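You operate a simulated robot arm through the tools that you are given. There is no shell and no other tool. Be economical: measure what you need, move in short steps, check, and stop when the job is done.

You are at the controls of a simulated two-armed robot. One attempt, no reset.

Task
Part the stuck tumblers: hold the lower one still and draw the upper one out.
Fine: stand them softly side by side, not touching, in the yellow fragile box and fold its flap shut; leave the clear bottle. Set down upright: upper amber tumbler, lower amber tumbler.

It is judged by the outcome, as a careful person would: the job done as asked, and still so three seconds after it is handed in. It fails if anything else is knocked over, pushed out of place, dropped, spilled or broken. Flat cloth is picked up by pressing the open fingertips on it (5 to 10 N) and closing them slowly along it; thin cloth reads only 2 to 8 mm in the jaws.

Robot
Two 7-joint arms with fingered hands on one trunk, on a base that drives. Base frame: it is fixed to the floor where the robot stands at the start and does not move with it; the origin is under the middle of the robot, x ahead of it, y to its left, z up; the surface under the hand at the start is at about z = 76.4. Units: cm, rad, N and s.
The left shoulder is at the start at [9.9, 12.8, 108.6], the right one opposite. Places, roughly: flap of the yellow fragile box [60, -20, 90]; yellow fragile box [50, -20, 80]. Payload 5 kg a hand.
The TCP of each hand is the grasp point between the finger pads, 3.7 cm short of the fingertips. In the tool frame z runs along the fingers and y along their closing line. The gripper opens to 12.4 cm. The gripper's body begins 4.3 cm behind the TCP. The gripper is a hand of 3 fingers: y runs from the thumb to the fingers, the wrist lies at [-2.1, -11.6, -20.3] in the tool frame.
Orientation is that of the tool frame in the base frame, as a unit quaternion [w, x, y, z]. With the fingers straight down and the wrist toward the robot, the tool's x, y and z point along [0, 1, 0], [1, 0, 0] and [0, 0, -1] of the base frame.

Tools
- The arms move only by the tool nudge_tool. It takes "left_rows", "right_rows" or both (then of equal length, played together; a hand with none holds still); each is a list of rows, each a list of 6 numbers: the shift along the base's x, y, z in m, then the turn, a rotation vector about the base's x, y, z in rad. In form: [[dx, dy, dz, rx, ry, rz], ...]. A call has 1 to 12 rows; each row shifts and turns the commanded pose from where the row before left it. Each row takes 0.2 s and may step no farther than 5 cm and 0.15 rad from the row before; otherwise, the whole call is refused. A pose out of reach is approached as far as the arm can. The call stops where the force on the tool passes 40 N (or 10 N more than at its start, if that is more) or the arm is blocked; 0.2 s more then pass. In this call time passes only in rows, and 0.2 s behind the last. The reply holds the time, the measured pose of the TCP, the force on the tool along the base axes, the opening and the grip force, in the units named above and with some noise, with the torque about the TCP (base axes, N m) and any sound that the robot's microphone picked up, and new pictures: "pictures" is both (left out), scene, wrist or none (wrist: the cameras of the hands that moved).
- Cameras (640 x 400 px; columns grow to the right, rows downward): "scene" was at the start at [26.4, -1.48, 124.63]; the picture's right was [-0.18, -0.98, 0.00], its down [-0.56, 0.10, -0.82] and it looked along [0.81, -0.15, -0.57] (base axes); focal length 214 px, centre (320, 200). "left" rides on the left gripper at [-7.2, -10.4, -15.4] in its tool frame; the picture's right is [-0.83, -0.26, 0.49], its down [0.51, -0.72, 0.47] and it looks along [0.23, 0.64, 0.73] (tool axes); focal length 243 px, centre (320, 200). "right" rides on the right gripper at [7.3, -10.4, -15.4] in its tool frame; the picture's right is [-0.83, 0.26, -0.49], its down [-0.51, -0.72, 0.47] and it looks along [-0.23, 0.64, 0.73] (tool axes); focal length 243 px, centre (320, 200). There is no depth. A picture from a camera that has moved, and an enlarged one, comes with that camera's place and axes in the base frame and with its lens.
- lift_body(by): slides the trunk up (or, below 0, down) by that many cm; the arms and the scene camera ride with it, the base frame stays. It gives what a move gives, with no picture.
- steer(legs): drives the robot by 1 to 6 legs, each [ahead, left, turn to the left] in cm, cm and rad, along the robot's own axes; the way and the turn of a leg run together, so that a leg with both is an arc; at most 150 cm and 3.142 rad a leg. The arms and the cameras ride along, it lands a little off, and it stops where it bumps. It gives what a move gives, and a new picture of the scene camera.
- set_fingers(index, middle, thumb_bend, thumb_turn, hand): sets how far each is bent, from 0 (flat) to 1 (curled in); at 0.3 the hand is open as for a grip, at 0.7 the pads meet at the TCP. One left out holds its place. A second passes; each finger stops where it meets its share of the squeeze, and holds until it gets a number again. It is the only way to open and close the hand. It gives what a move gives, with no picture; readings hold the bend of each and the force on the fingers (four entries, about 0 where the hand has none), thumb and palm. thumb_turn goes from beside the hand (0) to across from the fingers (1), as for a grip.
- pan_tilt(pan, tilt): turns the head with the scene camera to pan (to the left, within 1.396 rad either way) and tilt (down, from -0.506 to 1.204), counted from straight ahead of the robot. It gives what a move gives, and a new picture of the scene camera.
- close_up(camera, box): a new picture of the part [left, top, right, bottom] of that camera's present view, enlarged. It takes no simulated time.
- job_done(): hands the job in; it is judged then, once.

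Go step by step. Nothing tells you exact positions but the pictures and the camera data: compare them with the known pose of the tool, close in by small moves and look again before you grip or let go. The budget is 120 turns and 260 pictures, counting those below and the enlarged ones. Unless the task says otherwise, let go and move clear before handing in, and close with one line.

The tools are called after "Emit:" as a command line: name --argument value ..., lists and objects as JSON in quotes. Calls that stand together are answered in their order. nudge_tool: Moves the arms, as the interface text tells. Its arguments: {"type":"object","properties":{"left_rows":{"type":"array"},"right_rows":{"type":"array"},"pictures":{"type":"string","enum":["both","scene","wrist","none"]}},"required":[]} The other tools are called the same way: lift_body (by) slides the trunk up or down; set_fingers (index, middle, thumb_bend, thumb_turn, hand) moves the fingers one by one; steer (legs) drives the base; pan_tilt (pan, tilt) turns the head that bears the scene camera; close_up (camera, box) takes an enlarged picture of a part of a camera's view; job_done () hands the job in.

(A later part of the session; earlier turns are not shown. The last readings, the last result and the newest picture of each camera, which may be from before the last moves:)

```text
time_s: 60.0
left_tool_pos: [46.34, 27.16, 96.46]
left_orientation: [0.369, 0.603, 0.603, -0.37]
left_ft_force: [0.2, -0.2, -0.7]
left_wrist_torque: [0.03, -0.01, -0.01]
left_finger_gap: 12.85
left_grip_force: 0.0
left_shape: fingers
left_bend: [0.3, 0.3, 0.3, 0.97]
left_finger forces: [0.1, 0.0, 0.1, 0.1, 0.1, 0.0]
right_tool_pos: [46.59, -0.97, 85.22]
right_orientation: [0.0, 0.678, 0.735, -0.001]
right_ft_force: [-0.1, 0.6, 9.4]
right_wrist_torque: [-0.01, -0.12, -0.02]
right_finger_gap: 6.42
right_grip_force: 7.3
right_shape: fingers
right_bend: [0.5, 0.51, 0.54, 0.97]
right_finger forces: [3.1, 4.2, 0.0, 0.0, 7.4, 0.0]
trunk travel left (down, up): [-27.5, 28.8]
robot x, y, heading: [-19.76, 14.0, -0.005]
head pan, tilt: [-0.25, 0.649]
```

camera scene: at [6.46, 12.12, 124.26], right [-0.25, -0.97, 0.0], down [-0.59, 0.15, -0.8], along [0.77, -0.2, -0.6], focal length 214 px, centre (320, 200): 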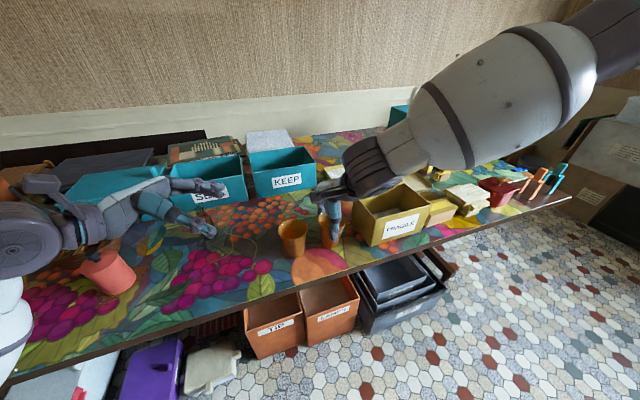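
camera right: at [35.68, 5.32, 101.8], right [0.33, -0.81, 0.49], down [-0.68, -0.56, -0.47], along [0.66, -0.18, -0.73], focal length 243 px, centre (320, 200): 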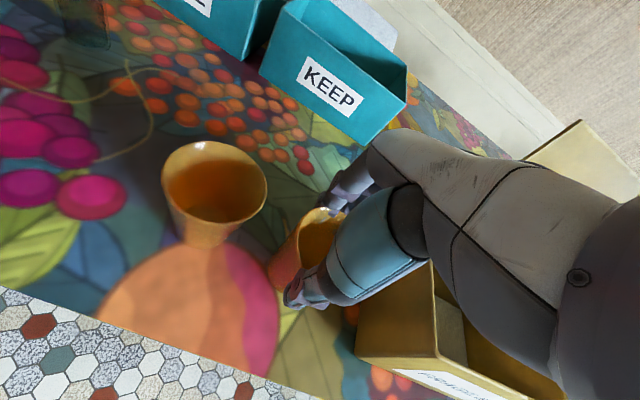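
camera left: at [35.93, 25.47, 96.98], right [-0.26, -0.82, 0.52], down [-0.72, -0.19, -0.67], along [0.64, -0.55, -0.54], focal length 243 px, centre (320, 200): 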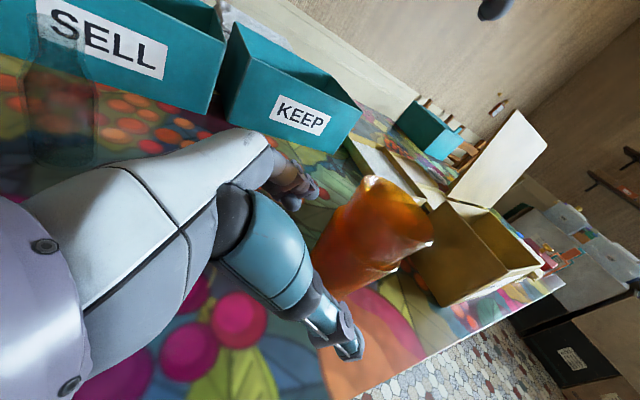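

It's seated on the table. I release slowly.

Emit:
nudge_tool --right_rows '[[0, 0, 0.001, 0, 0, 0]]' --pictures "none"

Emit:
set_fingers --hand "right" --index 0.46 --middle 0.47 --thumb_bend 0.49

Emit:
set_fingers --hand "right" --index 0.4 --middle 0.4 --thumb_bend 0.4

Emit:
close_up --camera "scene" --box '[270, 180, 370, 280]'

Emit:
close_up --camera "right" --box '[240, 180, 370, 320]'

```text
time_s: 60.4
left_tool_pos: [46.48, 27.09, 96.4]
left_orientation: [0.369, 0.603, 0.603, -0.369]
left_ft_force: [0.0, 0.5, -0.3]
left_wrist_torque: [0.0, 0.01, 0.0]
left_finger_gap: 12.84
left_grip_force: 0.1
left_shape: fingers
left_bend: [0.3, 0.3, 0.3, 0.97]
left_finger forces: [0.0, 0.0, 0.0, 0.0, 0.0, 0.1]
right_tool_pos: [46.59, -1.18, 85.29]
right_orientation: [-0.001, 0.679, 0.734, 0.0]
right_ft_force: [-0.2, 1.2, 5.5]
right_wrist_torque: [-0.04, -0.13, 0.02]
right_finger_gap: 6.39
right_grip_force: 7.1
right_shape: fingers
right_bend: [0.5, 0.51, 0.54, 0.97]
right_finger forces: [3.2, 4.6, 0.0, 0.0, 7.1, 0.1]
trunk travel left (down, up): [-27.5, 28.8]
robot x, y, heading: [-19.85, 14.06, 0.005]
head pan, tilt: [-0.25, 0.649]
```

```text
time_s: 61.4
left_tool_pos: [46.42, 27.04, 96.35]
left_orientation: [0.37, 0.603, 0.603, -0.369]
left_ft_force: [0.1, 0.5, -0.1]
left_wrist_torque: [-0.01, 0.0, 0.0]
left_finger_gap: 12.85
left_grip_force: 0.0
left_shape: fingers
left_bend: [0.3, 0.3, 0.3, 0.97]
left_finger forces: [0.0, 0.0, 0.0, 0.0, 0.0, 0.0]
right_tool_pos: [46.71, -1.02, 85.3]
right_orientation: [0.0, 0.679, 0.734, 0.0]
right_ft_force: [0.2, -0.6, -0.5]
right_wrist_torque: [-0.01, -0.03, -0.04]
right_finger_gap: 7.53
right_grip_force: 0.3
right_shape: fingers
right_bend: [0.46, 0.47, 0.49, 0.97]
right_finger forces: [0.0, 0.1, 0.0, 0.0, 0.2, 0.1]
trunk travel left (down, up): [-27.5, 28.8]
robot x, y, heading: [-19.45, 13.84, -0.005]
head pan, tilt: [-0.25, 0.649]
```

```text
time_s: 62.4
left_tool_pos: [46.4, 27.03, 96.38]
left_orientation: [0.37, 0.603, 0.603, -0.369]
left_ft_force: [0.7, -0.6, -0.4]
left_wrist_torque: [-0.02, -0.01, 0.01]
left_finger_gap: 12.85
left_grip_force: 0.0
left_shape: fingers
left_bend: [0.3, 0.3, 0.3, 0.97]
left_finger forces: [0.0, 0.0, 0.0, 0.1, 0.0, 0.0]
right_tool_pos: [46.69, -1.09, 85.23]
right_orientation: [0.0, 0.679, 0.734, 0.001]
right_ft_force: [0.4, 0.9, -0.1]
right_wrist_torque: [0.04, 0.02, 0.0]
right_finger_gap: 9.81
right_grip_force: 0.1
right_shape: fingers
right_bend: [0.4, 0.4, 0.4, 0.97]
right_finger forces: [0.1, 0.0, 0.0, 0.0, 0.1, 0.0]
trunk travel left (down, up): [-27.5, 28.8]
robot x, y, heading: [-19.37, 14.2, -0.007]
head pan, tilt: [-0.25, 0.649]
```

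```text
4.00 times, centred on (320, 230) of scene
camera zoom: at [6.45, 12.13, 124.26], right [-0.25, -0.97, 0.0], down [-0.59, 0.15, -0.8], along [0.77, -0.2, -0.6], focal length 858 px, centre (320, 80)
```

zoom: 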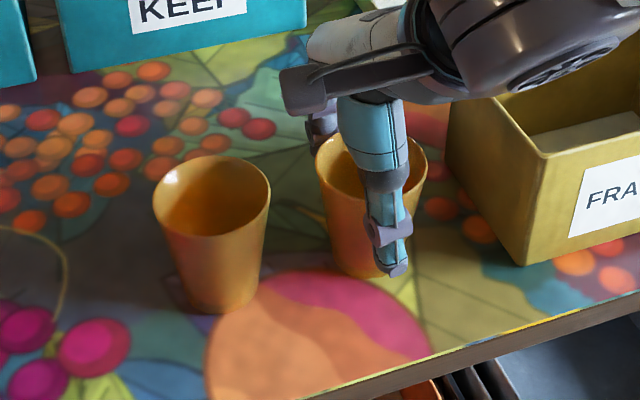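

```text
2.86 times, centred on (305, 250) of right
camera zoom: at [35.67, 5.31, 100.7], right [0.33, -0.81, 0.49], down [-0.68, -0.56, -0.47], along [0.66, -0.18, -0.73], focal length 693 px, centre (363, 57)
```

zoom: 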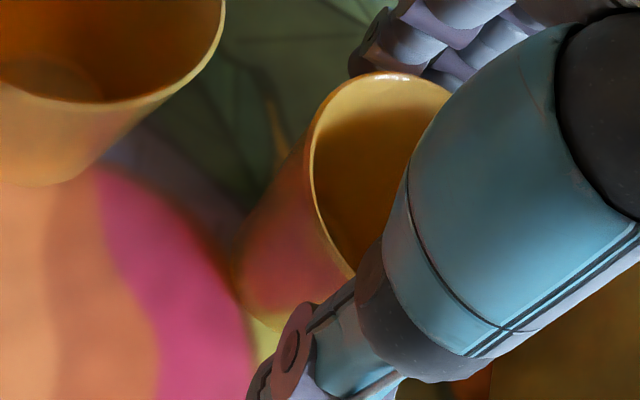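

Both tumblers stand upright and apart. I raise the right hand about 3.4 cm to take the upper tumbler with the fingertips only, then close in steps.

Emit:
nudge_tool --right_rows '[[0, 0, 0.012, 0, 0, 0], [0, 0, 0.012, 0, 0, 0], [0, 0, 0.01, 0, 0, 0]]' --pictures "none"

Emit:
close_up --camera "scene" --box '[300, 180, 370, 260]'

Emit:
close_up --camera "right" --box '[240, 180, 370, 320]'

```text
time_s: 63.2
left_tool_pos: [46.44, 27.1, 96.3]
left_orientation: [0.37, 0.603, 0.602, -0.369]
left_ft_force: [0.0, 0.0, -0.2]
left_wrist_torque: [-0.01, 0.01, 0.04]
left_finger_gap: 12.85
left_grip_force: 0.1
left_shape: fingers
left_bend: [0.3, 0.3, 0.3, 0.97]
left_finger forces: [0.1, 0.0, 0.0, 0.0, 0.1, 0.0]
right_tool_pos: [46.61, -1.14, 88.68]
right_orientation: [0.0, 0.679, 0.735, 0.0]
right_ft_force: [-0.8, 0.8, 0.2]
right_wrist_torque: [-0.03, -0.02, -0.01]
right_finger_gap: 9.82
right_grip_force: 0.2
right_shape: fingers
right_bend: [0.4, 0.4, 0.4, 0.97]
right_finger forces: [0.1, 0.0, 0.1, 0.1, 0.0, 0.0]
trunk travel left (down, up): [-27.5, 28.8]
robot x, y, heading: [-19.65, 14.41, -0.001]
head pan, tilt: [-0.25, 0.649]
```

```text
5.00 times, centred on (335, 220) of scene
camera zoom: at [6.41, 12.14, 124.26], right [-0.25, -0.97, 0.0], down [-0.59, 0.15, -0.8], along [0.77, -0.2, -0.6], focal length 1072 px, centre (245, 100)
```

zoom: 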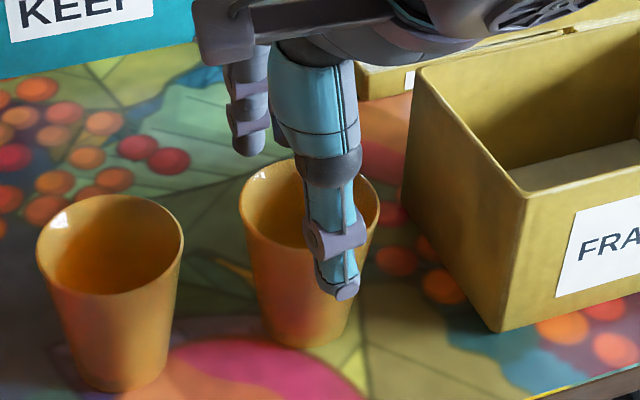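

```text
2.86 times, centred on (305, 250) of right
camera zoom: at [35.62, 5.29, 104.14], right [0.33, -0.81, 0.49], down [-0.68, -0.56, -0.47], along [0.66, -0.18, -0.73], focal length 693 px, centre (363, 57)
```

zoom: 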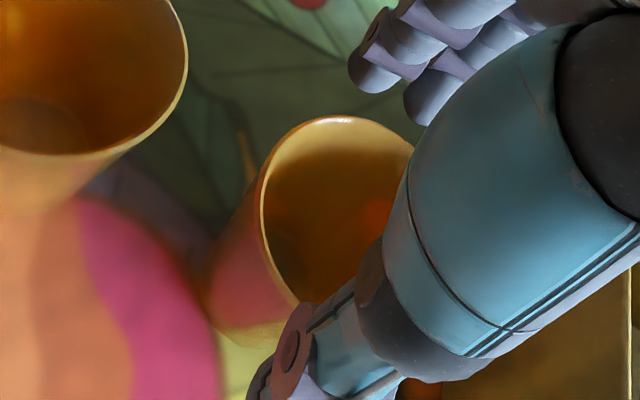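

The fingertips sit about 1 cm below the rim; I lower 5 mm for more purchase, then close in steps.

Emit:
nudge_tool --right_rows '[[0, 0, -0.005, 0, 0, 0]]' --pictures "none"

Emit:
set_fingers --hand "right" --index 0.45 --middle 0.45 --thumb_bend 0.45

Emit:
set_fingers --hand "right" --index 0.48 --middle 0.48 --thumb_bend 0.5

Emit:
close_up --camera "scene" --box '[300, 180, 370, 260]'

Emit:
close_up --camera "right" --box '[240, 180, 370, 320]'

```text
time_s: 63.6
left_tool_pos: [46.49, 26.98, 96.3]
left_orientation: [0.369, 0.603, 0.603, -0.369]
left_ft_force: [-0.3, 0.9, 1.3]
left_wrist_torque: [-0.01, 0.02, -0.02]
left_finger_gap: 12.84
left_grip_force: 0.0
left_shape: fingers
left_bend: [0.3, 0.3, 0.3, 0.97]
left_finger forces: [0.1, 0.1, 0.0, 0.0, 0.1, 0.0]
right_tool_pos: [46.66, -1.16, 88.12]
right_orientation: [-0.001, 0.679, 0.734, -0.001]
right_ft_force: [-0.6, 0.4, -0.1]
right_wrist_torque: [-0.01, 0.0, 0.03]
right_finger_gap: 9.81
right_grip_force: 0.0
right_shape: fingers
right_bend: [0.4, 0.4, 0.4, 0.97]
right_finger forces: [0.0, 0.1, 0.0, 0.1, 0.1, 0.0]
trunk travel left (down, up): [-27.5, 28.8]
robot x, y, heading: [-19.48, 14.1, 0.002]
head pan, tilt: [-0.25, 0.649]
```

```text
time_s: 64.6
left_tool_pos: [46.44, 27.11, 96.39]
left_orientation: [0.369, 0.603, 0.603, -0.37]
left_ft_force: [-0.1, 0.8, -0.2]
left_wrist_torque: [0.0, -0.05, -0.03]
left_finger_gap: 12.83
left_grip_force: 0.0
left_shape: fingers
left_bend: [0.3, 0.3, 0.3, 0.97]
left_finger forces: [0.0, 0.1, 0.1, 0.0, 0.1, 0.1]
right_tool_pos: [46.69, -1.1, 88.27]
right_orientation: [0.0, 0.679, 0.734, 0.001]
right_ft_force: [1.1, -0.2, 1.1]
right_wrist_torque: [0.01, -0.05, 0.0]
right_finger_gap: 8.41
right_grip_force: 0.1
right_shape: fingers
right_bend: [0.45, 0.45, 0.45, 0.97]
right_finger forces: [0.0, 0.0, 0.0, 0.0, 0.0, 0.0]
trunk travel left (down, up): [-27.5, 28.8]
robot x, y, heading: [-19.79, 14.31, -0.004]
head pan, tilt: [-0.25, 0.649]
```

```text
time_s: 65.6
left_tool_pos: [46.36, 27.04, 96.36]
left_orientation: [0.37, 0.603, 0.603, -0.37]
left_ft_force: [0.0, 0.6, -0.7]
left_wrist_torque: [0.01, 0.01, 0.0]
left_finger_gap: 12.81
left_grip_force: 0.1
left_shape: fingers
left_bend: [0.3, 0.3, 0.3, 0.97]
left_finger forces: [0.0, 0.0, 0.0, 0.1, 0.0, 0.0]
right_tool_pos: [46.59, -1.19, 88.12]
right_orientation: [0.001, 0.679, 0.734, -0.001]
right_ft_force: [0.0, -0.4, 0.3]
right_wrist_torque: [-0.01, -0.04, -0.02]
right_finger_gap: 7.16
right_grip_force: 0.4
right_shape: fingers
right_bend: [0.48, 0.47, 0.5, 0.97]
right_finger forces: [0.0, 0.7, 0.0, 0.0, 0.3, 0.1]
trunk travel left (down, up): [-27.5, 28.8]
robot x, y, heading: [-19.57, 14.73, 0.001]
head pan, tilt: [-0.25, 0.649]
```

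```text
5.00 times, centred on (335, 220) of scene
camera zoom: at [6.45, 12.13, 124.26], right [-0.25, -0.97, 0.0], down [-0.59, 0.15, -0.8], along [0.77, -0.2, -0.6], focal length 1072 px, centre (245, 100)
```

zoom: 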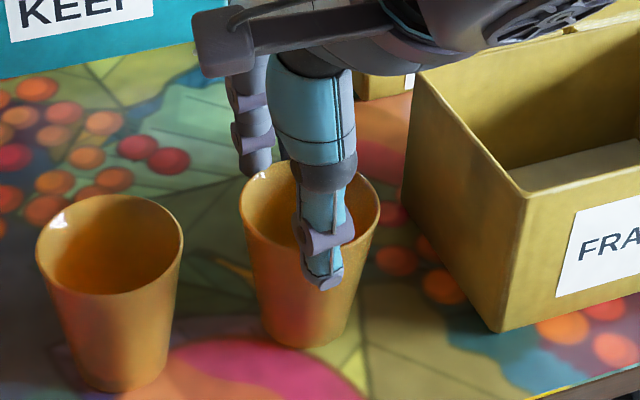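

```text
2.86 times, centred on (305, 250) of right
camera zoom: at [35.66, 5.3, 103.62], right [0.33, -0.81, 0.49], down [-0.68, -0.56, -0.47], along [0.66, -0.18, -0.73], focal length 693 px, centre (363, 57)
```

zoom: 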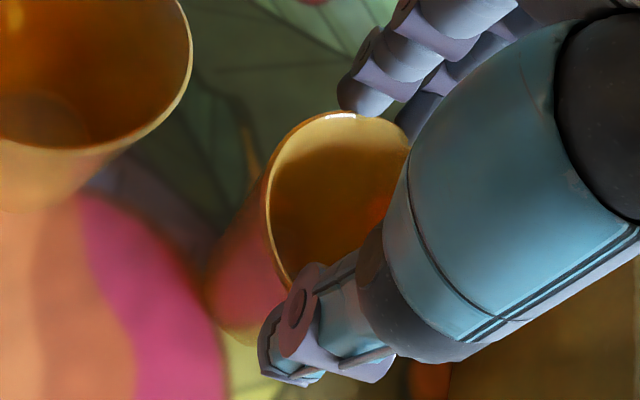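

Contact is light and even; I firm it up.

Emit:
set_fingers --hand "right" --index 0.52 --middle 0.52 --thumb_bend 0.55

Emit:
set_fingers --hand "right" --index 0.54 --middle 0.54 --thumb_bend 0.58

Emit:
nudge_tool --right_rows '[[0, 0, 0.004, 0, 0, 0], [0, 0, 0.006, 0, 0, 0], [0, 0, 0.01, 0, 0, 0]]' --pictures "none"

Emit:
close_up --camera "scene" --box '[300, 180, 370, 260]'

```text
time_s: 66.6
left_tool_pos: [46.45, 26.99, 96.28]
left_orientation: [0.369, 0.603, 0.603, -0.369]
left_ft_force: [-0.3, 0.4, -0.5]
left_wrist_torque: [0.0, -0.01, 0.03]
left_finger_gap: 12.8
left_grip_force: 0.1
left_shape: fingers
left_bend: [0.3, 0.3, 0.3, 0.97]
left_finger forces: [0.0, 0.0, 0.0, 0.0, 0.0, 0.0]
right_tool_pos: [46.62, -1.17, 88.21]
right_orientation: [0.0, 0.679, 0.734, 0.0]
right_ft_force: [1.2, 0.4, 1.2]
right_wrist_torque: [-0.02, -0.04, -0.01]
right_finger_gap: 6.76
right_grip_force: 5.2
right_shape: fingers
right_bend: [0.5, 0.49, 0.51, 0.97]
right_finger forces: [1.9, 3.5, 0.0, 0.1, 5.0, 0.1]
trunk travel left (down, up): [-27.5, 28.8]
robot x, y, heading: [-20.0, 14.26, -0.002]
head pan, tilt: [-0.25, 0.649]
```

```text
time_s: 67.6
left_tool_pos: [46.45, 27.06, 96.4]
left_orientation: [0.37, 0.603, 0.603, -0.37]
left_ft_force: [0.7, 0.3, 0.5]
left_wrist_torque: [0.02, 0.02, 0.01]
left_finger_gap: 12.86
left_grip_force: 0.0
left_shape: fingers
left_bend: [0.3, 0.3, 0.3, 0.97]
left_finger forces: [0.0, 0.0, 0.0, 0.0, 0.0, 0.0]
right_tool_pos: [46.7, -1.17, 88.17]
right_orientation: [0.001, 0.678, 0.735, 0.002]
right_ft_force: [0.7, -1.2, 1.5]
right_wrist_torque: [-0.04, -0.03, 0.0]
right_finger_gap: 6.64
right_grip_force: 7.9
right_shape: fingers
right_bend: [0.51, 0.5, 0.51, 0.97]
right_finger forces: [3.2, 4.9, 0.0, 0.0, 7.4, 0.0]
trunk travel left (down, up): [-27.5, 28.8]
robot x, y, heading: [-19.47, 13.89, -0.0]
head pan, tilt: [-0.25, 0.649]
```

```text
time_s: 68.4
left_tool_pos: [46.39, 27.14, 96.47]
left_orientation: [0.369, 0.603, 0.603, -0.369]
left_ft_force: [0.4, -0.1, -0.2]
left_wrist_torque: [0.01, 0.01, -0.01]
left_finger_gap: 12.8
left_grip_force: 0.0
left_shape: fingers
left_bend: [0.3, 0.3, 0.3, 0.97]
left_finger forces: [0.0, 0.0, 0.1, 0.0, 0.0, 0.0]
right_tool_pos: [46.75, -1.21, 90.18]
right_orientation: [0.0, 0.679, 0.734, 0.0]
right_ft_force: [-0.6, 0.2, -1.4]
right_wrist_torque: [-0.01, -0.05, 0.02]
right_finger_gap: 6.68
right_grip_force: 7.4
right_shape: fingers
right_bend: [0.51, 0.51, 0.51, 0.97]
right_finger forces: [3.0, 4.5, 0.0, 0.0, 7.2, 0.0]
trunk travel left (down, up): [-27.5, 28.8]
robot x, y, heading: [-19.2, 14.34, 0.002]
head pan, tilt: [-0.25, 0.649]
```

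```text
5.00 times, centred on (335, 220) of scene
camera zoom: at [6.42, 12.14, 124.26], right [-0.25, -0.97, 0.0], down [-0.59, 0.15, -0.8], along [0.77, -0.2, -0.6], focal length 1072 px, centre (245, 100)
```

zoom: 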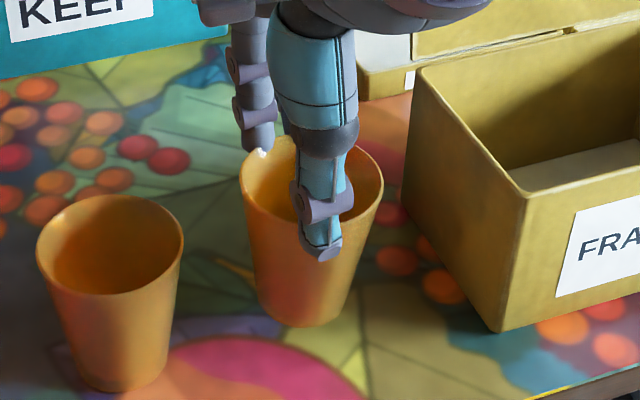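

The fingertip grip holds. I lift, carry it back over the box's right half and lower to just above the rim.

Emit:
nudge_tool --right_rows '[[0, 0, 0.03, 0, 0, 0], [0, 0, 0.045, 0, 0, 0], [0, 0, 0.045, 0, 0, 0], [0.003, -0.025, 0, 0, 0, -0.01], [0.004, -0.04, 0, 0, 0, -0.01], [0.005, -0.045, 0, 0, 0, -0.01], [0.005, -0.045, 0, 0, 0, 0], [0.005, -0.04, 0, 0, 0, 0], [0.005, -0.036, 0, 0, 0, 0]]' --pictures "none"

Emit:
pan_tilt --pan -0.45 --tilt 0.6

Emit:
close_up --camera "scene" --box '[290, 120, 410, 260]'

Emit:
close_up --camera "right" --box '[170, 130, 370, 380]'

```text
time_s: 70.4
left_tool_pos: [46.33, 26.94, 96.48]
left_orientation: [0.369, 0.603, 0.604, -0.369]
left_ft_force: [0.3, -0.6, 0.2]
left_wrist_torque: [-0.02, 0.0, -0.01]
left_finger_gap: 12.85
left_grip_force: 0.0
left_shape: fingers
left_bend: [0.3, 0.3, 0.3, 0.97]
left_finger forces: [0.0, 0.0, 0.0, 0.0, 0.1, 0.0]
right_tool_pos: [49.32, -24.4, 102.17]
right_orientation: [-0.001, 0.689, 0.724, 0.001]
right_ft_force: [0.0, -0.5, -1.4]
right_wrist_torque: [0.05, -0.02, 0.01]
right_finger_gap: 6.62
right_grip_force: 7.1
right_shape: fingers
right_bend: [0.51, 0.51, 0.51, 0.97]
right_finger forces: [3.0, 4.6, 0.0, 0.0, 7.0, 0.0]
trunk travel left (down, up): [-27.5, 28.8]
robot x, y, heading: [-19.83, 14.33, -0.001]
head pan, tilt: [-0.25, 0.649]
```

```text
time_s: 71.2
left_tool_pos: [46.31, 27.11, 96.38]
left_orientation: [0.37, 0.603, 0.603, -0.369]
left_ft_force: [0.0, 1.0, -0.4]
left_wrist_torque: [0.0, 0.01, -0.03]
left_finger_gap: 12.82
left_grip_force: 0.0
left_shape: fingers
left_bend: [0.3, 0.3, 0.3, 0.97]
left_finger forces: [0.0, 0.0, 0.0, 0.0, 0.0, 0.0]
right_tool_pos: [49.42, -24.21, 102.22]
right_orientation: [0.0, 0.689, 0.724, 0.0]
right_ft_force: [-0.4, 0.7, -2.0]
right_wrist_torque: [0.04, 0.03, -0.01]
right_finger_gap: 6.62
right_grip_force: 7.0
right_shape: fingers
right_bend: [0.51, 0.51, 0.51, 0.97]
right_finger forces: [3.0, 4.5, 0.0, 0.0, 7.0, 0.0]
trunk travel left (down, up): [-27.5, 28.8]
robot x, y, heading: [-19.6, 14.24, -0.001]
head pan, tilt: [-0.45, 0.6]
camera scene: at [6.01, 10.45, 124.68], right [-0.43, -0.9, 0.0], down [-0.51, 0.25, -0.82], along [0.74, -0.36, -0.57], focal length 214 px, centre (320, 200)
```

scene: 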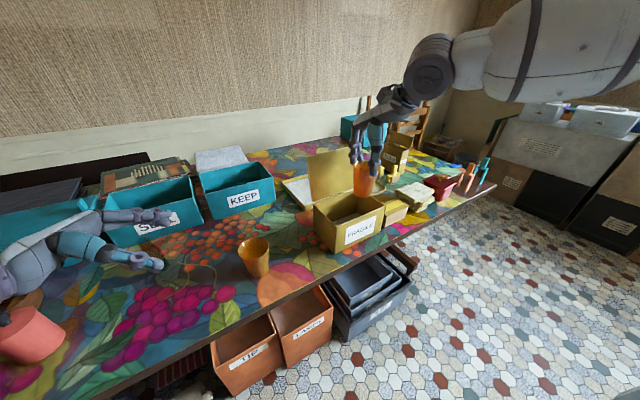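

```text
2.86 times, centred on (350, 190) of scene
camera zoom: at [6.01, 10.45, 124.68], right [-0.43, -0.9, 0.0], down [-0.51, 0.25, -0.82], along [0.74, -0.36, -0.57], focal length 613 px, centre (234, 229)
```

zoom: 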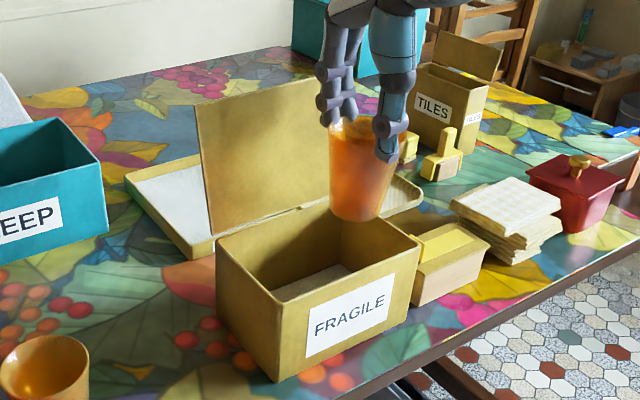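

```text
1.60 times, centred on (270, 255) of right
camera zoom: at [38.57, -17.42, 117.59], right [0.3, -0.82, 0.49], down [-0.7, -0.54, -0.47], along [0.65, -0.2, -0.73], focal length 388 px, centre (400, 112)
```

zoom: 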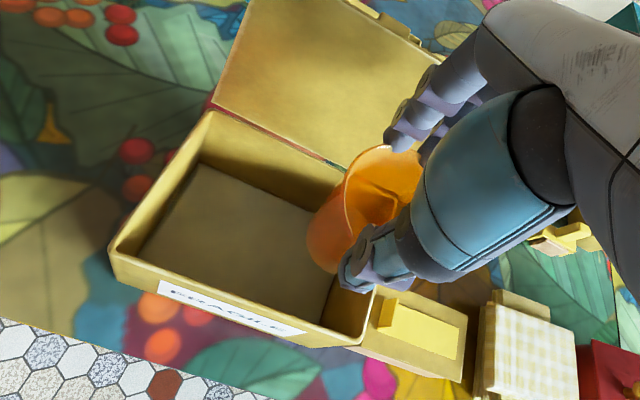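

Aligned. I lower until the fingertips are just above the box rim, checking force.

Emit:
nudge_tool --right_rows '[[0, 0, -0.025, 0, 0, 0], [0, 0, -0.025, 0, 0, 0], [0, 0, -0.025, 0, 0, 0], [0, 0, -0.02, 0, 0, 0], [0, 0, -0.01, 0, 0, 0]]' --pictures "none"

Emit:
close_up --camera "scene" --box '[330, 150, 400, 240]'

Emit:
close_up --camera "right" --box '[230, 180, 370, 340]'

```text
time_s: 72.4
left_tool_pos: [46.49, 27.07, 96.35]
left_orientation: [0.369, 0.603, 0.603, -0.37]
left_ft_force: [-0.5, 0.8, 0.4]
left_wrist_torque: [0.0, 0.03, 0.02]
left_finger_gap: 12.85
left_grip_force: 0.1
left_shape: fingers
left_bend: [0.3, 0.3, 0.3, 0.97]
left_finger forces: [0.1, 0.0, 0.0, 0.1, 0.0, 0.0]
right_tool_pos: [49.33, -24.23, 91.72]
right_orientation: [0.0, 0.69, 0.724, -0.001]
right_ft_force: [0.3, 0.5, -1.3]
right_wrist_torque: [-0.01, 0.0, 0.0]
right_finger_gap: 6.66
right_grip_force: 6.9
right_shape: fingers
right_bend: [0.51, 0.51, 0.51, 0.97]
right_finger forces: [2.9, 4.5, 0.1, 0.0, 6.8, 0.0]
trunk travel left (down, up): [-27.5, 28.8]
robot x, y, heading: [-19.96, 14.17, -0.001]
head pan, tilt: [-0.45, 0.6]
```

```text
4.44 times, centred on (365, 195) of scene
camera zoom: at [6.02, 10.41, 124.68], right [-0.44, -0.9, 0.0], down [-0.51, 0.25, -0.82], along [0.74, -0.36, -0.57], focal length 953 px, centre (120, 222)
```

zoom: 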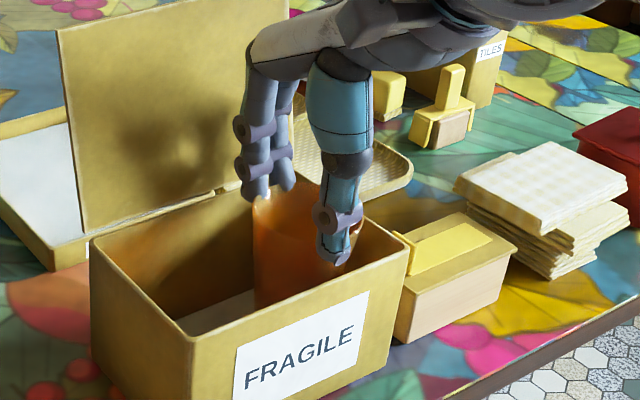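

```text
2.50 times, centred on (300, 260) of right
camera zoom: at [38.57, -17.44, 107.07], right [0.3, -0.82, 0.49], down [-0.7, -0.54, -0.47], along [0.65, -0.2, -0.73], focal length 606 px, centre (370, 50)
```

zoom: 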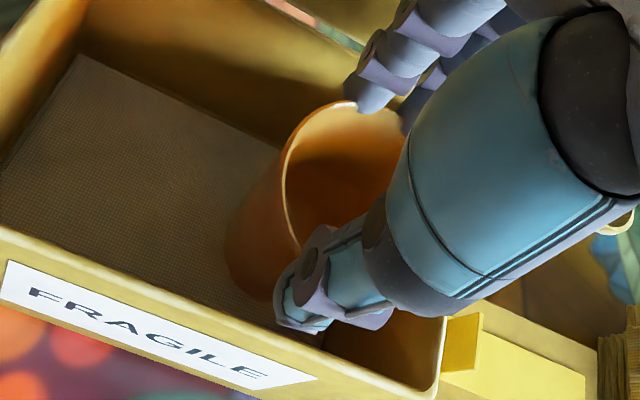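

Clear on both sides. I continue in 5 mm steps with checks.

Emit:
nudge_tool --right_rows '[[0, 0, -0.005, 0, 0, 0], [0, 0, -0.005, 0, 0, 0]]' --pictures "none"

Emit:
nudge_tool --right_rows '[[0, 0, -0.004, 0, 0, 0], [0, 0, -0.004, 0, 0, 0]]' --pictures "none"

Emit:
close_up --camera "right" --box '[230, 180, 370, 340]'

```text
time_s: 73.0
left_tool_pos: [46.5, 27.06, 96.39]
left_orientation: [0.369, 0.603, 0.604, -0.369]
left_ft_force: [0.3, -0.1, -0.2]
left_wrist_torque: [0.0, 0.0, -0.01]
left_finger_gap: 12.84
left_grip_force: 0.0
left_shape: fingers
left_bend: [0.3, 0.3, 0.3, 0.97]
left_finger forces: [0.1, 0.1, 0.0, 0.1, 0.1, 0.0]
right_tool_pos: [49.35, -24.17, 90.57]
right_orientation: [0.0, 0.689, 0.724, 0.0]
right_ft_force: [0.1, 0.5, -1.8]
right_wrist_torque: [0.01, 0.01, 0.0]
right_finger_gap: 6.62
right_grip_force: 7.4
right_shape: fingers
right_bend: [0.51, 0.51, 0.51, 0.97]
right_finger forces: [3.0, 4.6, 0.1, 0.0, 6.7, 0.1]
trunk travel left (down, up): [-27.5, 28.8]
robot x, y, heading: [-19.69, 14.6, -0.004]
head pan, tilt: [-0.45, 0.6]
```

```text
time_s: 73.6
left_tool_pos: [46.48, 27.12, 96.36]
left_orientation: [0.369, 0.603, 0.603, -0.369]
left_ft_force: [0.0, -0.4, 0.2]
left_wrist_torque: [-0.01, 0.03, -0.01]
left_finger_gap: 12.83
left_grip_force: 0.1
left_shape: fingers
left_bend: [0.3, 0.3, 0.3, 0.97]
left_finger forces: [0.0, 0.0, 0.0, 0.1, 0.0, 0.1]
right_tool_pos: [49.49, -24.27, 89.92]
right_orientation: [0.0, 0.689, 0.724, 0.0]
right_ft_force: [2.3, 0.2, -0.1]
right_wrist_torque: [0.03, -0.03, -0.04]
right_finger_gap: 6.56
right_grip_force: 10.3
right_shape: fingers
right_bend: [0.51, 0.51, 0.52, 0.97]
right_finger forces: [3.8, 5.3, 0.1, 0.0, 11.1, 0.1]
trunk travel left (down, up): [-27.5, 28.8]
robot x, y, heading: [-19.44, 14.13, 0.004]
head pan, tilt: [-0.45, 0.6]
```

```text
2.50 times, centred on (300, 260) of right
camera zoom: at [38.65, -17.46, 105.32], right [0.3, -0.82, 0.49], down [-0.7, -0.54, -0.47], along [0.65, -0.2, -0.73], focal length 606 px, centre (370, 50)
```

zoom: 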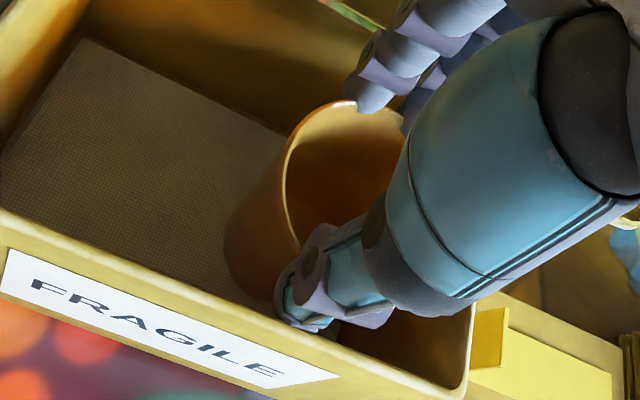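

The thumb lightly touches the front wall; I shift 5 mm back and continue.

Emit:
nudge_tool --right_rows '[[0.005, 0, 0.001, 0, 0, 0], [0, 0, -0.003, 0, 0, 0], [0, 0, -0.003, 0, 0, 0]]' --pictures "none"

Emit:
nudge_tool --right_rows '[[0, 0, -0.003, 0, 0, 0]]' --pictures "none"

Emit:
close_up --camera "right" --box '[230, 180, 370, 340]'

Emit:
close_up --camera "scene" --box '[330, 150, 400, 240]'

```text
time_s: 74.4
left_tool_pos: [46.32, 27.17, 96.39]
left_orientation: [0.37, 0.603, 0.602, -0.37]
left_ft_force: [0.4, -0.6, -0.2]
left_wrist_torque: [0.0, -0.01, -0.02]
left_finger_gap: 12.85
left_grip_force: 0.1
left_shape: fingers
left_bend: [0.3, 0.3, 0.3, 0.97]
left_finger forces: [0.0, 0.0, 0.0, 0.0, 0.0, 0.1]
right_tool_pos: [49.99, -24.16, 89.48]
right_orientation: [0.001, 0.69, 0.724, 0.001]
right_ft_force: [0.5, 1.4, 2.8]
right_wrist_torque: [0.05, -0.01, -0.05]
right_finger_gap: 6.6
right_grip_force: 8.8
right_shape: fingers
right_bend: [0.51, 0.51, 0.52, 0.97]
right_finger forces: [3.5, 5.0, 0.0, 0.1, 8.4, 0.1]
trunk travel left (down, up): [-27.5, 28.8]
robot x, y, heading: [-19.68, 14.33, -0.002]
head pan, tilt: [-0.45, 0.6]
```

```text
time_s: 74.8
left_tool_pos: [46.29, 27.08, 96.33]
left_orientation: [0.369, 0.604, 0.602, -0.369]
left_ft_force: [0.5, 0.1, -0.3]
left_wrist_torque: [0.01, 0.01, -0.04]
left_finger_gap: 12.85
left_grip_force: 0.0
left_shape: fingers
left_bend: [0.3, 0.3, 0.3, 0.97]
left_finger forces: [0.1, 0.1, 0.0, 0.0, 0.0, 0.1]
right_tool_pos: [49.9, -24.04, 89.3]
right_orientation: [0.002, 0.689, 0.725, 0.001]
right_ft_force: [1.9, 3.0, 12.2]
right_wrist_torque: [0.04, 0.01, -0.03]
right_finger_gap: 6.64
right_grip_force: 9.4
right_shape: fingers
right_bend: [0.51, 0.51, 0.52, 0.96]
right_finger forces: [4.0, 5.5, 0.0, 0.0, 9.1, 0.1]
trunk travel left (down, up): [-27.5, 28.8]
robot x, y, heading: [-20.16, 14.21, 0.0]
head pan, tilt: [-0.45, 0.6]
```

```text
2.50 times, centred on (300, 260) of right
camera zoom: at [39.02, -17.34, 104.71], right [0.3, -0.82, 0.49], down [-0.69, -0.54, -0.47], along [0.65, -0.2, -0.73], focal length 606 px, centre (370, 50)
```

zoom: 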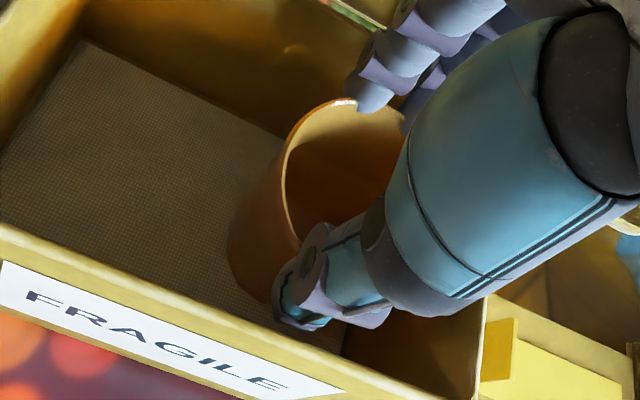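

```text
4.44 times, centred on (365, 195) of scene
camera zoom: at [5.89, 10.54, 124.72], right [-0.43, -0.9, 0.0], down [-0.51, 0.24, -0.83], along [0.74, -0.36, -0.56], focal length 953 px, centre (120, 222)
```

zoom: 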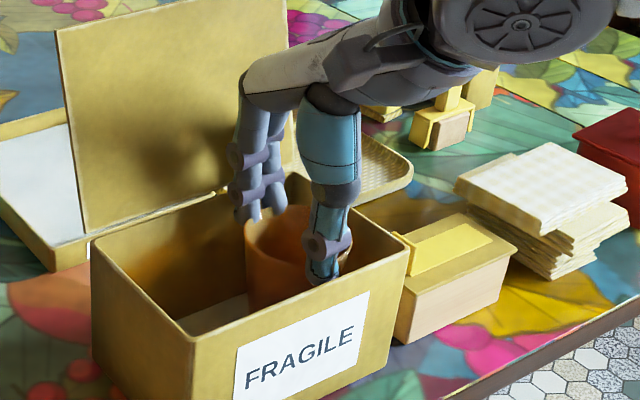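

The tumbler has met the box floor. I ease the press and open the fingers a little at a time.

Emit:
nudge_tool --right_rows '[[0, 0, 0.002, 0, 0, 0]]' --pictures "none"

Emit:
set_fingers --hand "right" --index 0.485 --middle 0.485 --thumb_bend 0.5

Emit:
close_up --camera "right" --box '[230, 180, 370, 340]'

```text
time_s: 75.2
left_tool_pos: [46.38, 27.11, 96.44]
left_orientation: [0.369, 0.603, 0.603, -0.369]
left_ft_force: [0.4, -0.8, -0.4]
left_wrist_torque: [-0.05, -0.01, 0.01]
left_finger_gap: 12.84
left_grip_force: 0.2
left_shape: fingers
left_bend: [0.3, 0.3, 0.3, 0.97]
left_finger forces: [0.0, 0.1, 0.0, 0.0, 0.0, 0.0]
right_tool_pos: [49.86, -24.18, 89.34]
right_orientation: [0.0, 0.689, 0.724, 0.001]
right_ft_force: [2.1, 1.5, 11.6]
right_wrist_torque: [0.05, -0.11, 0.04]
right_finger_gap: 6.61
right_grip_force: 9.1
right_shape: fingers
right_bend: [0.51, 0.51, 0.52, 0.96]
right_finger forces: [4.0, 5.3, 0.0, 0.0, 8.5, 0.0]
trunk travel left (down, up): [-27.5, 28.8]
robot x, y, heading: [-19.74, 13.97, 0.004]
head pan, tilt: [-0.45, 0.6]
```

```text
time_s: 76.2
left_tool_pos: [46.29, 27.08, 96.48]
left_orientation: [0.369, 0.603, 0.603, -0.37]
left_ft_force: [-0.1, -0.1, 0.7]
left_wrist_torque: [-0.03, 0.03, 0.0]
left_finger_gap: 12.87
left_grip_force: 0.1
left_shape: fingers
left_bend: [0.3, 0.3, 0.3, 0.97]
left_finger forces: [0.0, 0.0, 0.0, 0.1, 0.0, 0.0]
right_tool_pos: [49.76, -24.3, 89.3]
right_orientation: [0.0, 0.69, 0.724, 0.0]
right_ft_force: [-2.2, 0.1, 1.7]
right_wrist_torque: [0.0, -0.04, -0.06]
right_finger_gap: 7.19
right_grip_force: 2.8
right_shape: fingers
right_bend: [0.48, 0.48, 0.49, 0.97]
right_finger forces: [0.0, 4.2, 0.1, 0.0, 1.3, 0.1]
trunk travel left (down, up): [-27.5, 28.8]
robot x, y, heading: [-19.74, 14.25, 0.003]
head pan, tilt: [-0.45, 0.6]
```

```text
2.50 times, centred on (300, 260) of right
camera zoom: at [39.03, -17.47, 104.71], right [0.3, -0.82, 0.49], down [-0.7, -0.54, -0.47], along [0.65, -0.2, -0.73], focal length 606 px, centre (370, 50)
```

zoom: 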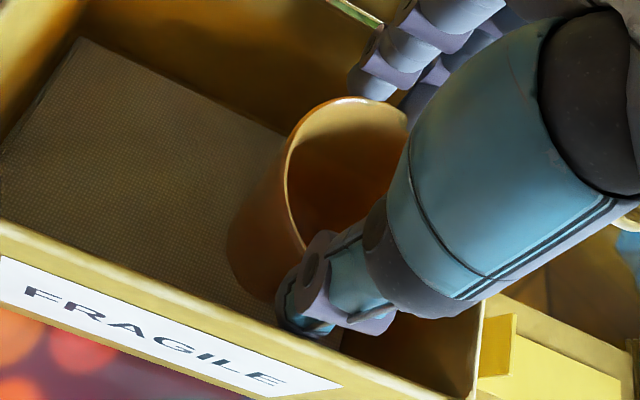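

The tumbler is freed; the middle finger brushes the back wall. I ease forward 2 mm and rise slowly.

Emit:
nudge_tool --right_rows '[[-0.002, 0, 0.002, 0, 0, 0], [0, 0, 0.004, 0, 0, 0]]' --pictures "none"

Emit:
close_up --camera "right" --box '[230, 180, 370, 340]'

```text
time_s: 76.8
left_tool_pos: [46.37, 27.08, 96.48]
left_orientation: [0.37, 0.603, 0.603, -0.369]
left_ft_force: [-0.6, -0.6, -0.6]
left_wrist_torque: [-0.04, 0.0, 0.01]
left_finger_gap: 12.84
left_grip_force: 0.1
left_shape: fingers
left_bend: [0.3, 0.3, 0.3, 0.97]
left_finger forces: [0.1, 0.0, 0.0, 0.0, 0.0, 0.0]
right_tool_pos: [49.65, -24.24, 89.83]
right_orientation: [0.001, 0.69, 0.724, -0.001]
right_ft_force: [-0.1, 0.0, -0.1]
right_wrist_torque: [-0.01, -0.01, 0.0]
right_finger_gap: 7.12
right_grip_force: 0.0
right_shape: fingers
right_bend: [0.48, 0.48, 0.5, 0.97]
right_finger forces: [0.0, 0.0, 0.0, 0.0, 0.0, 0.0]
trunk travel left (down, up): [-27.5, 28.8]
robot x, y, heading: [-19.61, 14.24, 0.002]
head pan, tilt: [-0.45, 0.6]
```

```text
2.50 times, centred on (300, 260) of right
camera zoom: at [38.87, -17.46, 105.33], right [0.3, -0.82, 0.49], down [-0.7, -0.54, -0.47], along [0.65, -0.2, -0.73], focal length 606 px, centre (370, 50)
```

zoom: 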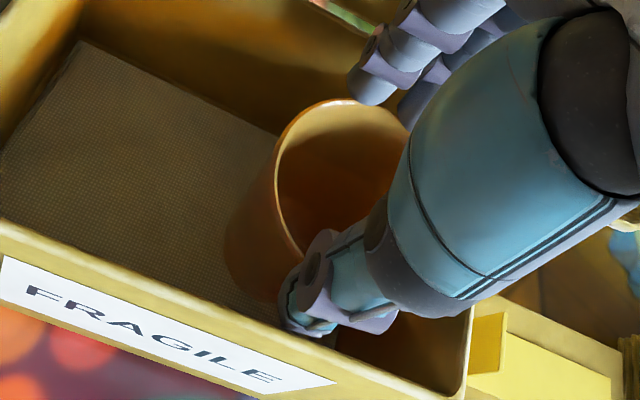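

All contact forces are zero. I rise slowly, then lift clear.

Emit:
nudge_tool --right_rows '[[0, 0, 0.005, 0, 0, 0], [0, 0, 0.006, 0, 0, 0], [0, 0, 0.008, 0, 0, 0]]' --pictures "none"

Emit:
set_fingers --hand "right" --index 0.4 --middle 0.4 --thumb_bend 0.44

Emit:
nudge_tool --right_rows '[[0, 0, 0.015, 0, 0, 0], [0, 0, 0.03, 0, 0, 0], [0, 0, 0.04, 0, 0, 0], [0, 0, 0.04, 0, 0, 0]]' --pictures "both"

Emit:
close_up --camera "scene" --box '[300, 140, 400, 260]'

Emit:
close_up --camera "right" --box '[150, 120, 350, 340]'

```text
time_s: 77.6
left_tool_pos: [46.39, 27.05, 96.44]
left_orientation: [0.37, 0.603, 0.603, -0.368]
left_ft_force: [0.0, -0.4, -0.3]
left_wrist_torque: [0.02, -0.02, 0.01]
left_finger_gap: 12.82
left_grip_force: 0.0
left_shape: fingers
left_bend: [0.3, 0.3, 0.3, 0.97]
left_finger forces: [0.0, 0.0, 0.0, 0.0, 0.1, 0.0]
right_tool_pos: [49.58, -24.27, 91.9]
right_orientation: [0.0, 0.689, 0.724, 0.0]
right_ft_force: [-1.1, -0.1, 0.4]
right_wrist_torque: [0.03, 0.0, -0.01]
right_finger_gap: 7.13
right_grip_force: 0.0
right_shape: fingers
right_bend: [0.48, 0.48, 0.5, 0.97]
right_finger forces: [0.0, 0.0, 0.0, 0.0, 0.0, 0.0]
trunk travel left (down, up): [-27.5, 28.8]
robot x, y, heading: [-19.64, 13.83, -0.003]
head pan, tilt: [-0.45, 0.6]
```

```text
time_s: 78.6
left_tool_pos: [46.4, 27.07, 96.39]
left_orientation: [0.369, 0.603, 0.604, -0.369]
left_ft_force: [-0.1, -0.1, -0.1]
left_wrist_torque: [-0.01, -0.03, 0.01]
left_finger_gap: 12.83
left_grip_force: 0.1
left_shape: fingers
left_bend: [0.3, 0.3, 0.3, 0.97]
left_finger forces: [0.0, 0.0, 0.0, 0.0, 0.1, 0.1]
right_tool_pos: [49.67, -24.34, 91.86]
right_orientation: [0.001, 0.69, 0.724, 0.0]
right_ft_force: [0.6, 0.2, 0.1]
right_wrist_torque: [0.02, 0.02, -0.02]
right_finger_gap: 9.21
right_grip_force: 0.8
right_shape: fingers
right_bend: [0.4, 0.4, 0.44, 0.97]
right_finger forces: [0.1, 0.4, 0.0, 0.0, 0.0, 0.0]
trunk travel left (down, up): [-27.5, 28.8]
robot x, y, heading: [-19.85, 14.34, -0.0]
head pan, tilt: [-0.45, 0.6]
```

```text
time_s: 79.6
left_tool_pos: [46.35, 26.97, 96.53]
left_orientation: [0.369, 0.603, 0.603, -0.369]
left_ft_force: [-0.4, 0.3, 0.1]
left_wrist_torque: [0.01, 0.01, 0.01]
left_finger_gap: 12.82
left_grip_force: 0.0
left_shape: fingers
left_bend: [0.3, 0.3, 0.3, 0.97]
left_finger forces: [0.1, 0.1, 0.1, 0.1, 0.1, 0.0]
right_tool_pos: [49.63, -24.25, 104.28]
right_orientation: [-0.001, 0.69, 0.724, 0.0]
right_ft_force: [0.3, 0.2, 0.7]
right_wrist_torque: [-0.03, 0.01, 0.02]
right_finger_gap: 9.22
right_grip_force: 0.0
right_shape: fingers
right_bend: [0.4, 0.4, 0.44, 0.97]
right_finger forces: [0.0, 0.0, 0.0, 0.0, 0.0, 0.1]
trunk travel left (down, up): [-27.5, 28.8]
robot x, y, heading: [-19.55, 13.98, -0.002]
head pan, tilt: [-0.45, 0.6]
camera scene: at [5.92, 10.5, 124.7], right [-0.44, -0.9, 0.0], down [-0.51, 0.25, -0.83], along [0.74, -0.36, -0.56], focal length 214 px, centre (320, 200)
camera right: at [38.88, -17.46, 119.81], right [0.3, -0.82, 0.49], down [-0.7, -0.54, -0.47], along [0.65, -0.2, -0.73], focal length 243 px, centre (320, 200)
```

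scene: 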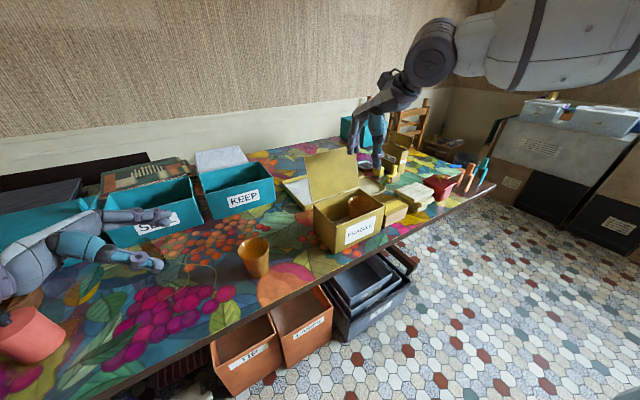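
right: 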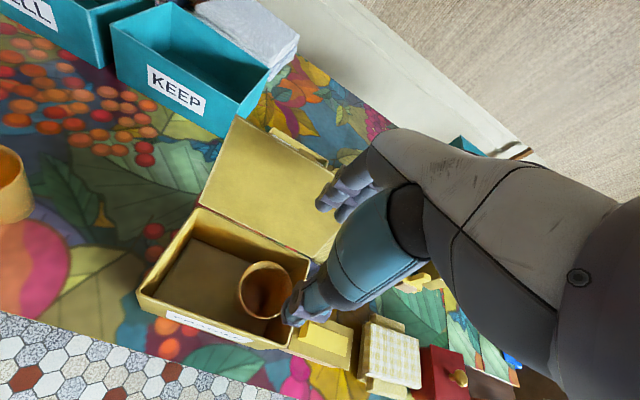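

```text
3.33 times, centred on (350, 200) of scene
camera zoom: at [5.92, 10.5, 124.7], right [-0.44, -0.9, 0.0], down [-0.51, 0.25, -0.83], along [0.74, -0.36, -0.56], focal length 715 px, centre (220, 200)
```

zoom: 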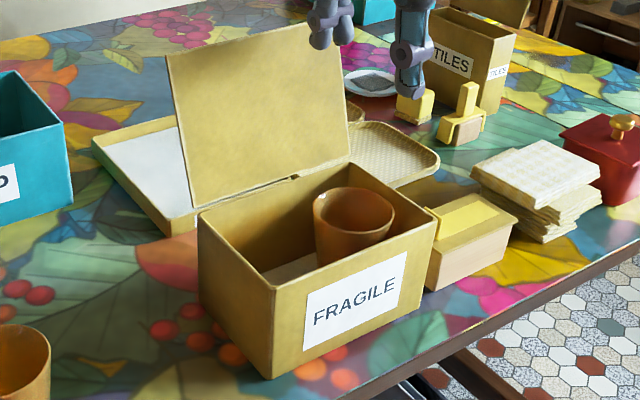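

```text
1.82 times, centred on (250, 230) of right
camera zoom: at [38.88, -17.46, 119.81], right [0.3, -0.82, 0.49], down [-0.7, -0.54, -0.47], along [0.65, -0.2, -0.73], focal length 441 px, centre (447, 146)
```

zoom: 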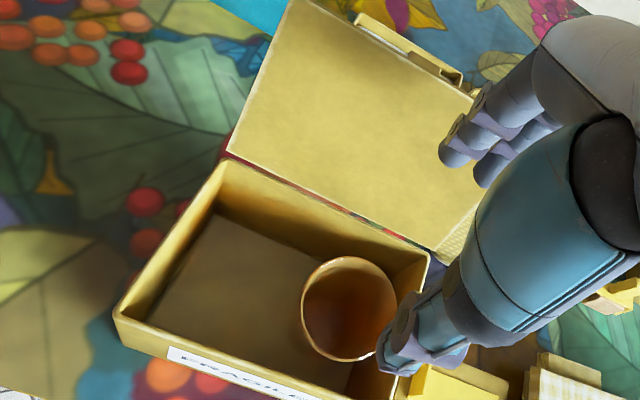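

The first tumbler stands upright in the right half, rim centre about [49.6, -24.6], with room for the second. I go back over the lower tumbler.

Emit:
nudge_tool --right_rows '[[-0.004, 0.03, 0, 0, 0, 0], [-0.004, 0.044, 0, 0, 0, 0], [-0.005, 0.045, 0, 0, 0, 0], [-0.005, 0.045, 0, 0, 0, 0], [-0.005, 0.045, 0, 0, 0, 0], [-0.005, 0.045, 0, 0, 0, 0], [-0.004, 0.045, 0, 0, 0, 0], [-0.003, 0.039, 0, 0, 0, 0]]' --pictures "wrist"

Emit:
close_up --camera "right" --box '[180, 200, 340, 360]'

Emit:
pan_tilt --pan -0.1 --tilt 0.65

```text
time_s: 81.4
left_tool_pos: [46.65, 27.11, 96.21]
left_orientation: [0.369, 0.603, 0.603, -0.369]
left_ft_force: [0.5, 0.7, 0.0]
left_wrist_torque: [0.01, 0.0, 0.0]
left_finger_gap: 12.83
left_grip_force: 0.1
left_shape: fingers
left_bend: [0.3, 0.3, 0.3, 0.97]
left_finger forces: [0.1, 0.0, 0.1, 0.0, 0.0, 0.0]
right_tool_pos: [46.59, 9.57, 104.18]
right_orientation: [-0.001, 0.69, 0.723, 0.0]
right_ft_force: [0.9, -0.2, -0.1]
right_wrist_torque: [-0.01, 0.05, 0.02]
right_finger_gap: 9.21
right_grip_force: 0.1
right_shape: fingers
right_bend: [0.4, 0.4, 0.44, 0.97]
right_finger forces: [0.0, 0.0, 0.1, 0.0, 0.0, 0.0]
trunk travel left (down, up): [-27.5, 28.8]
robot x, y, heading: [-19.58, 14.04, 0.002]
head pan, tilt: [-0.45, 0.6]
camera right: at [35.76, 16.34, 119.6], right [0.3, -0.82, 0.49], down [-0.7, -0.54, -0.47], along [0.65, -0.2, -0.73], focal length 243 px, centre (320, 200)
```

right: 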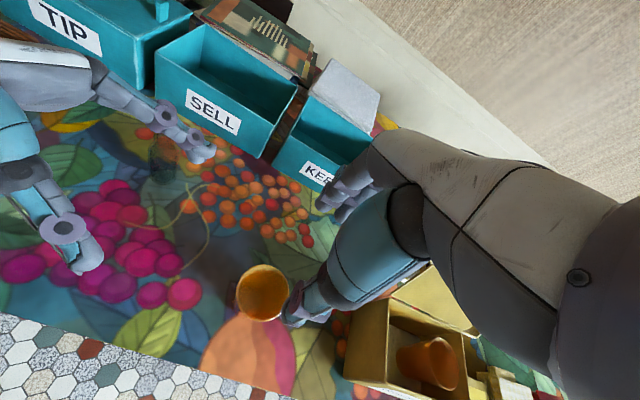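

```text
2.50 times, centred on (260, 280) of right
camera zoom: at [35.76, 16.34, 119.6], right [0.3, -0.82, 0.49], down [-0.7, -0.54, -0.47], along [0.65, -0.2, -0.73], focal length 606 px, centre (470, 0)
```

zoom: 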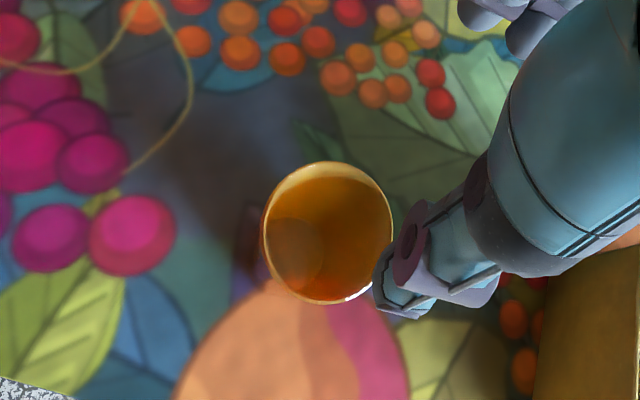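

```text
time_s: 82.2
left_tool_pos: [46.39, 27.06, 96.43]
left_orientation: [0.37, 0.603, 0.603, -0.369]
left_ft_force: [0.6, -0.1, 0.3]
left_wrist_torque: [-0.01, 0.0, -0.02]
left_finger_gap: 12.86
left_grip_force: 0.1
left_shape: fingers
left_bend: [0.3, 0.3, 0.3, 0.97]
left_finger forces: [0.1, 0.0, 0.0, 0.0, 0.1, 0.0]
right_tool_pos: [46.29, 9.58, 104.45]
right_orientation: [-0.001, 0.69, 0.724, 0.0]
right_ft_force: [0.1, 0.5, -0.7]
right_wrist_torque: [-0.03, 0.0, 0.02]
right_finger_gap: 9.22
right_grip_force: 0.0
right_shape: fingers
right_bend: [0.4, 0.4, 0.44, 0.97]
right_finger forces: [0.0, 0.0, 0.0, 0.0, 0.0, 0.0]
trunk travel left (down, up): [-27.5, 28.8]
robot x, y, heading: [-19.89, 14.11, 0.002]
head pan, tilt: [-0.099, 0.649]
camera scene: at [6.66, 13.4, 124.26], right [-0.1, -0.99, 0.0], down [-0.6, 0.06, -0.8], along [0.79, -0.08, -0.6], focal length 214 px, centre (320, 200)
```

scene: 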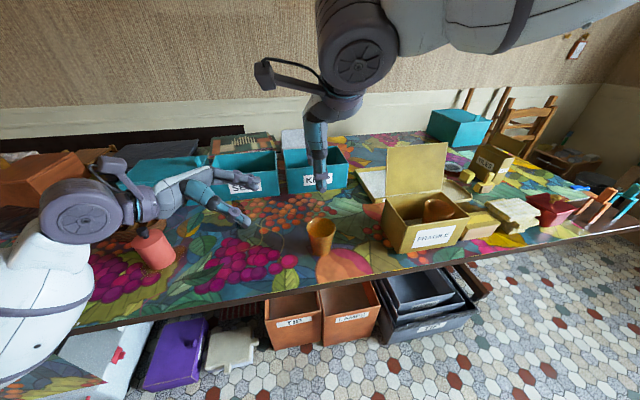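

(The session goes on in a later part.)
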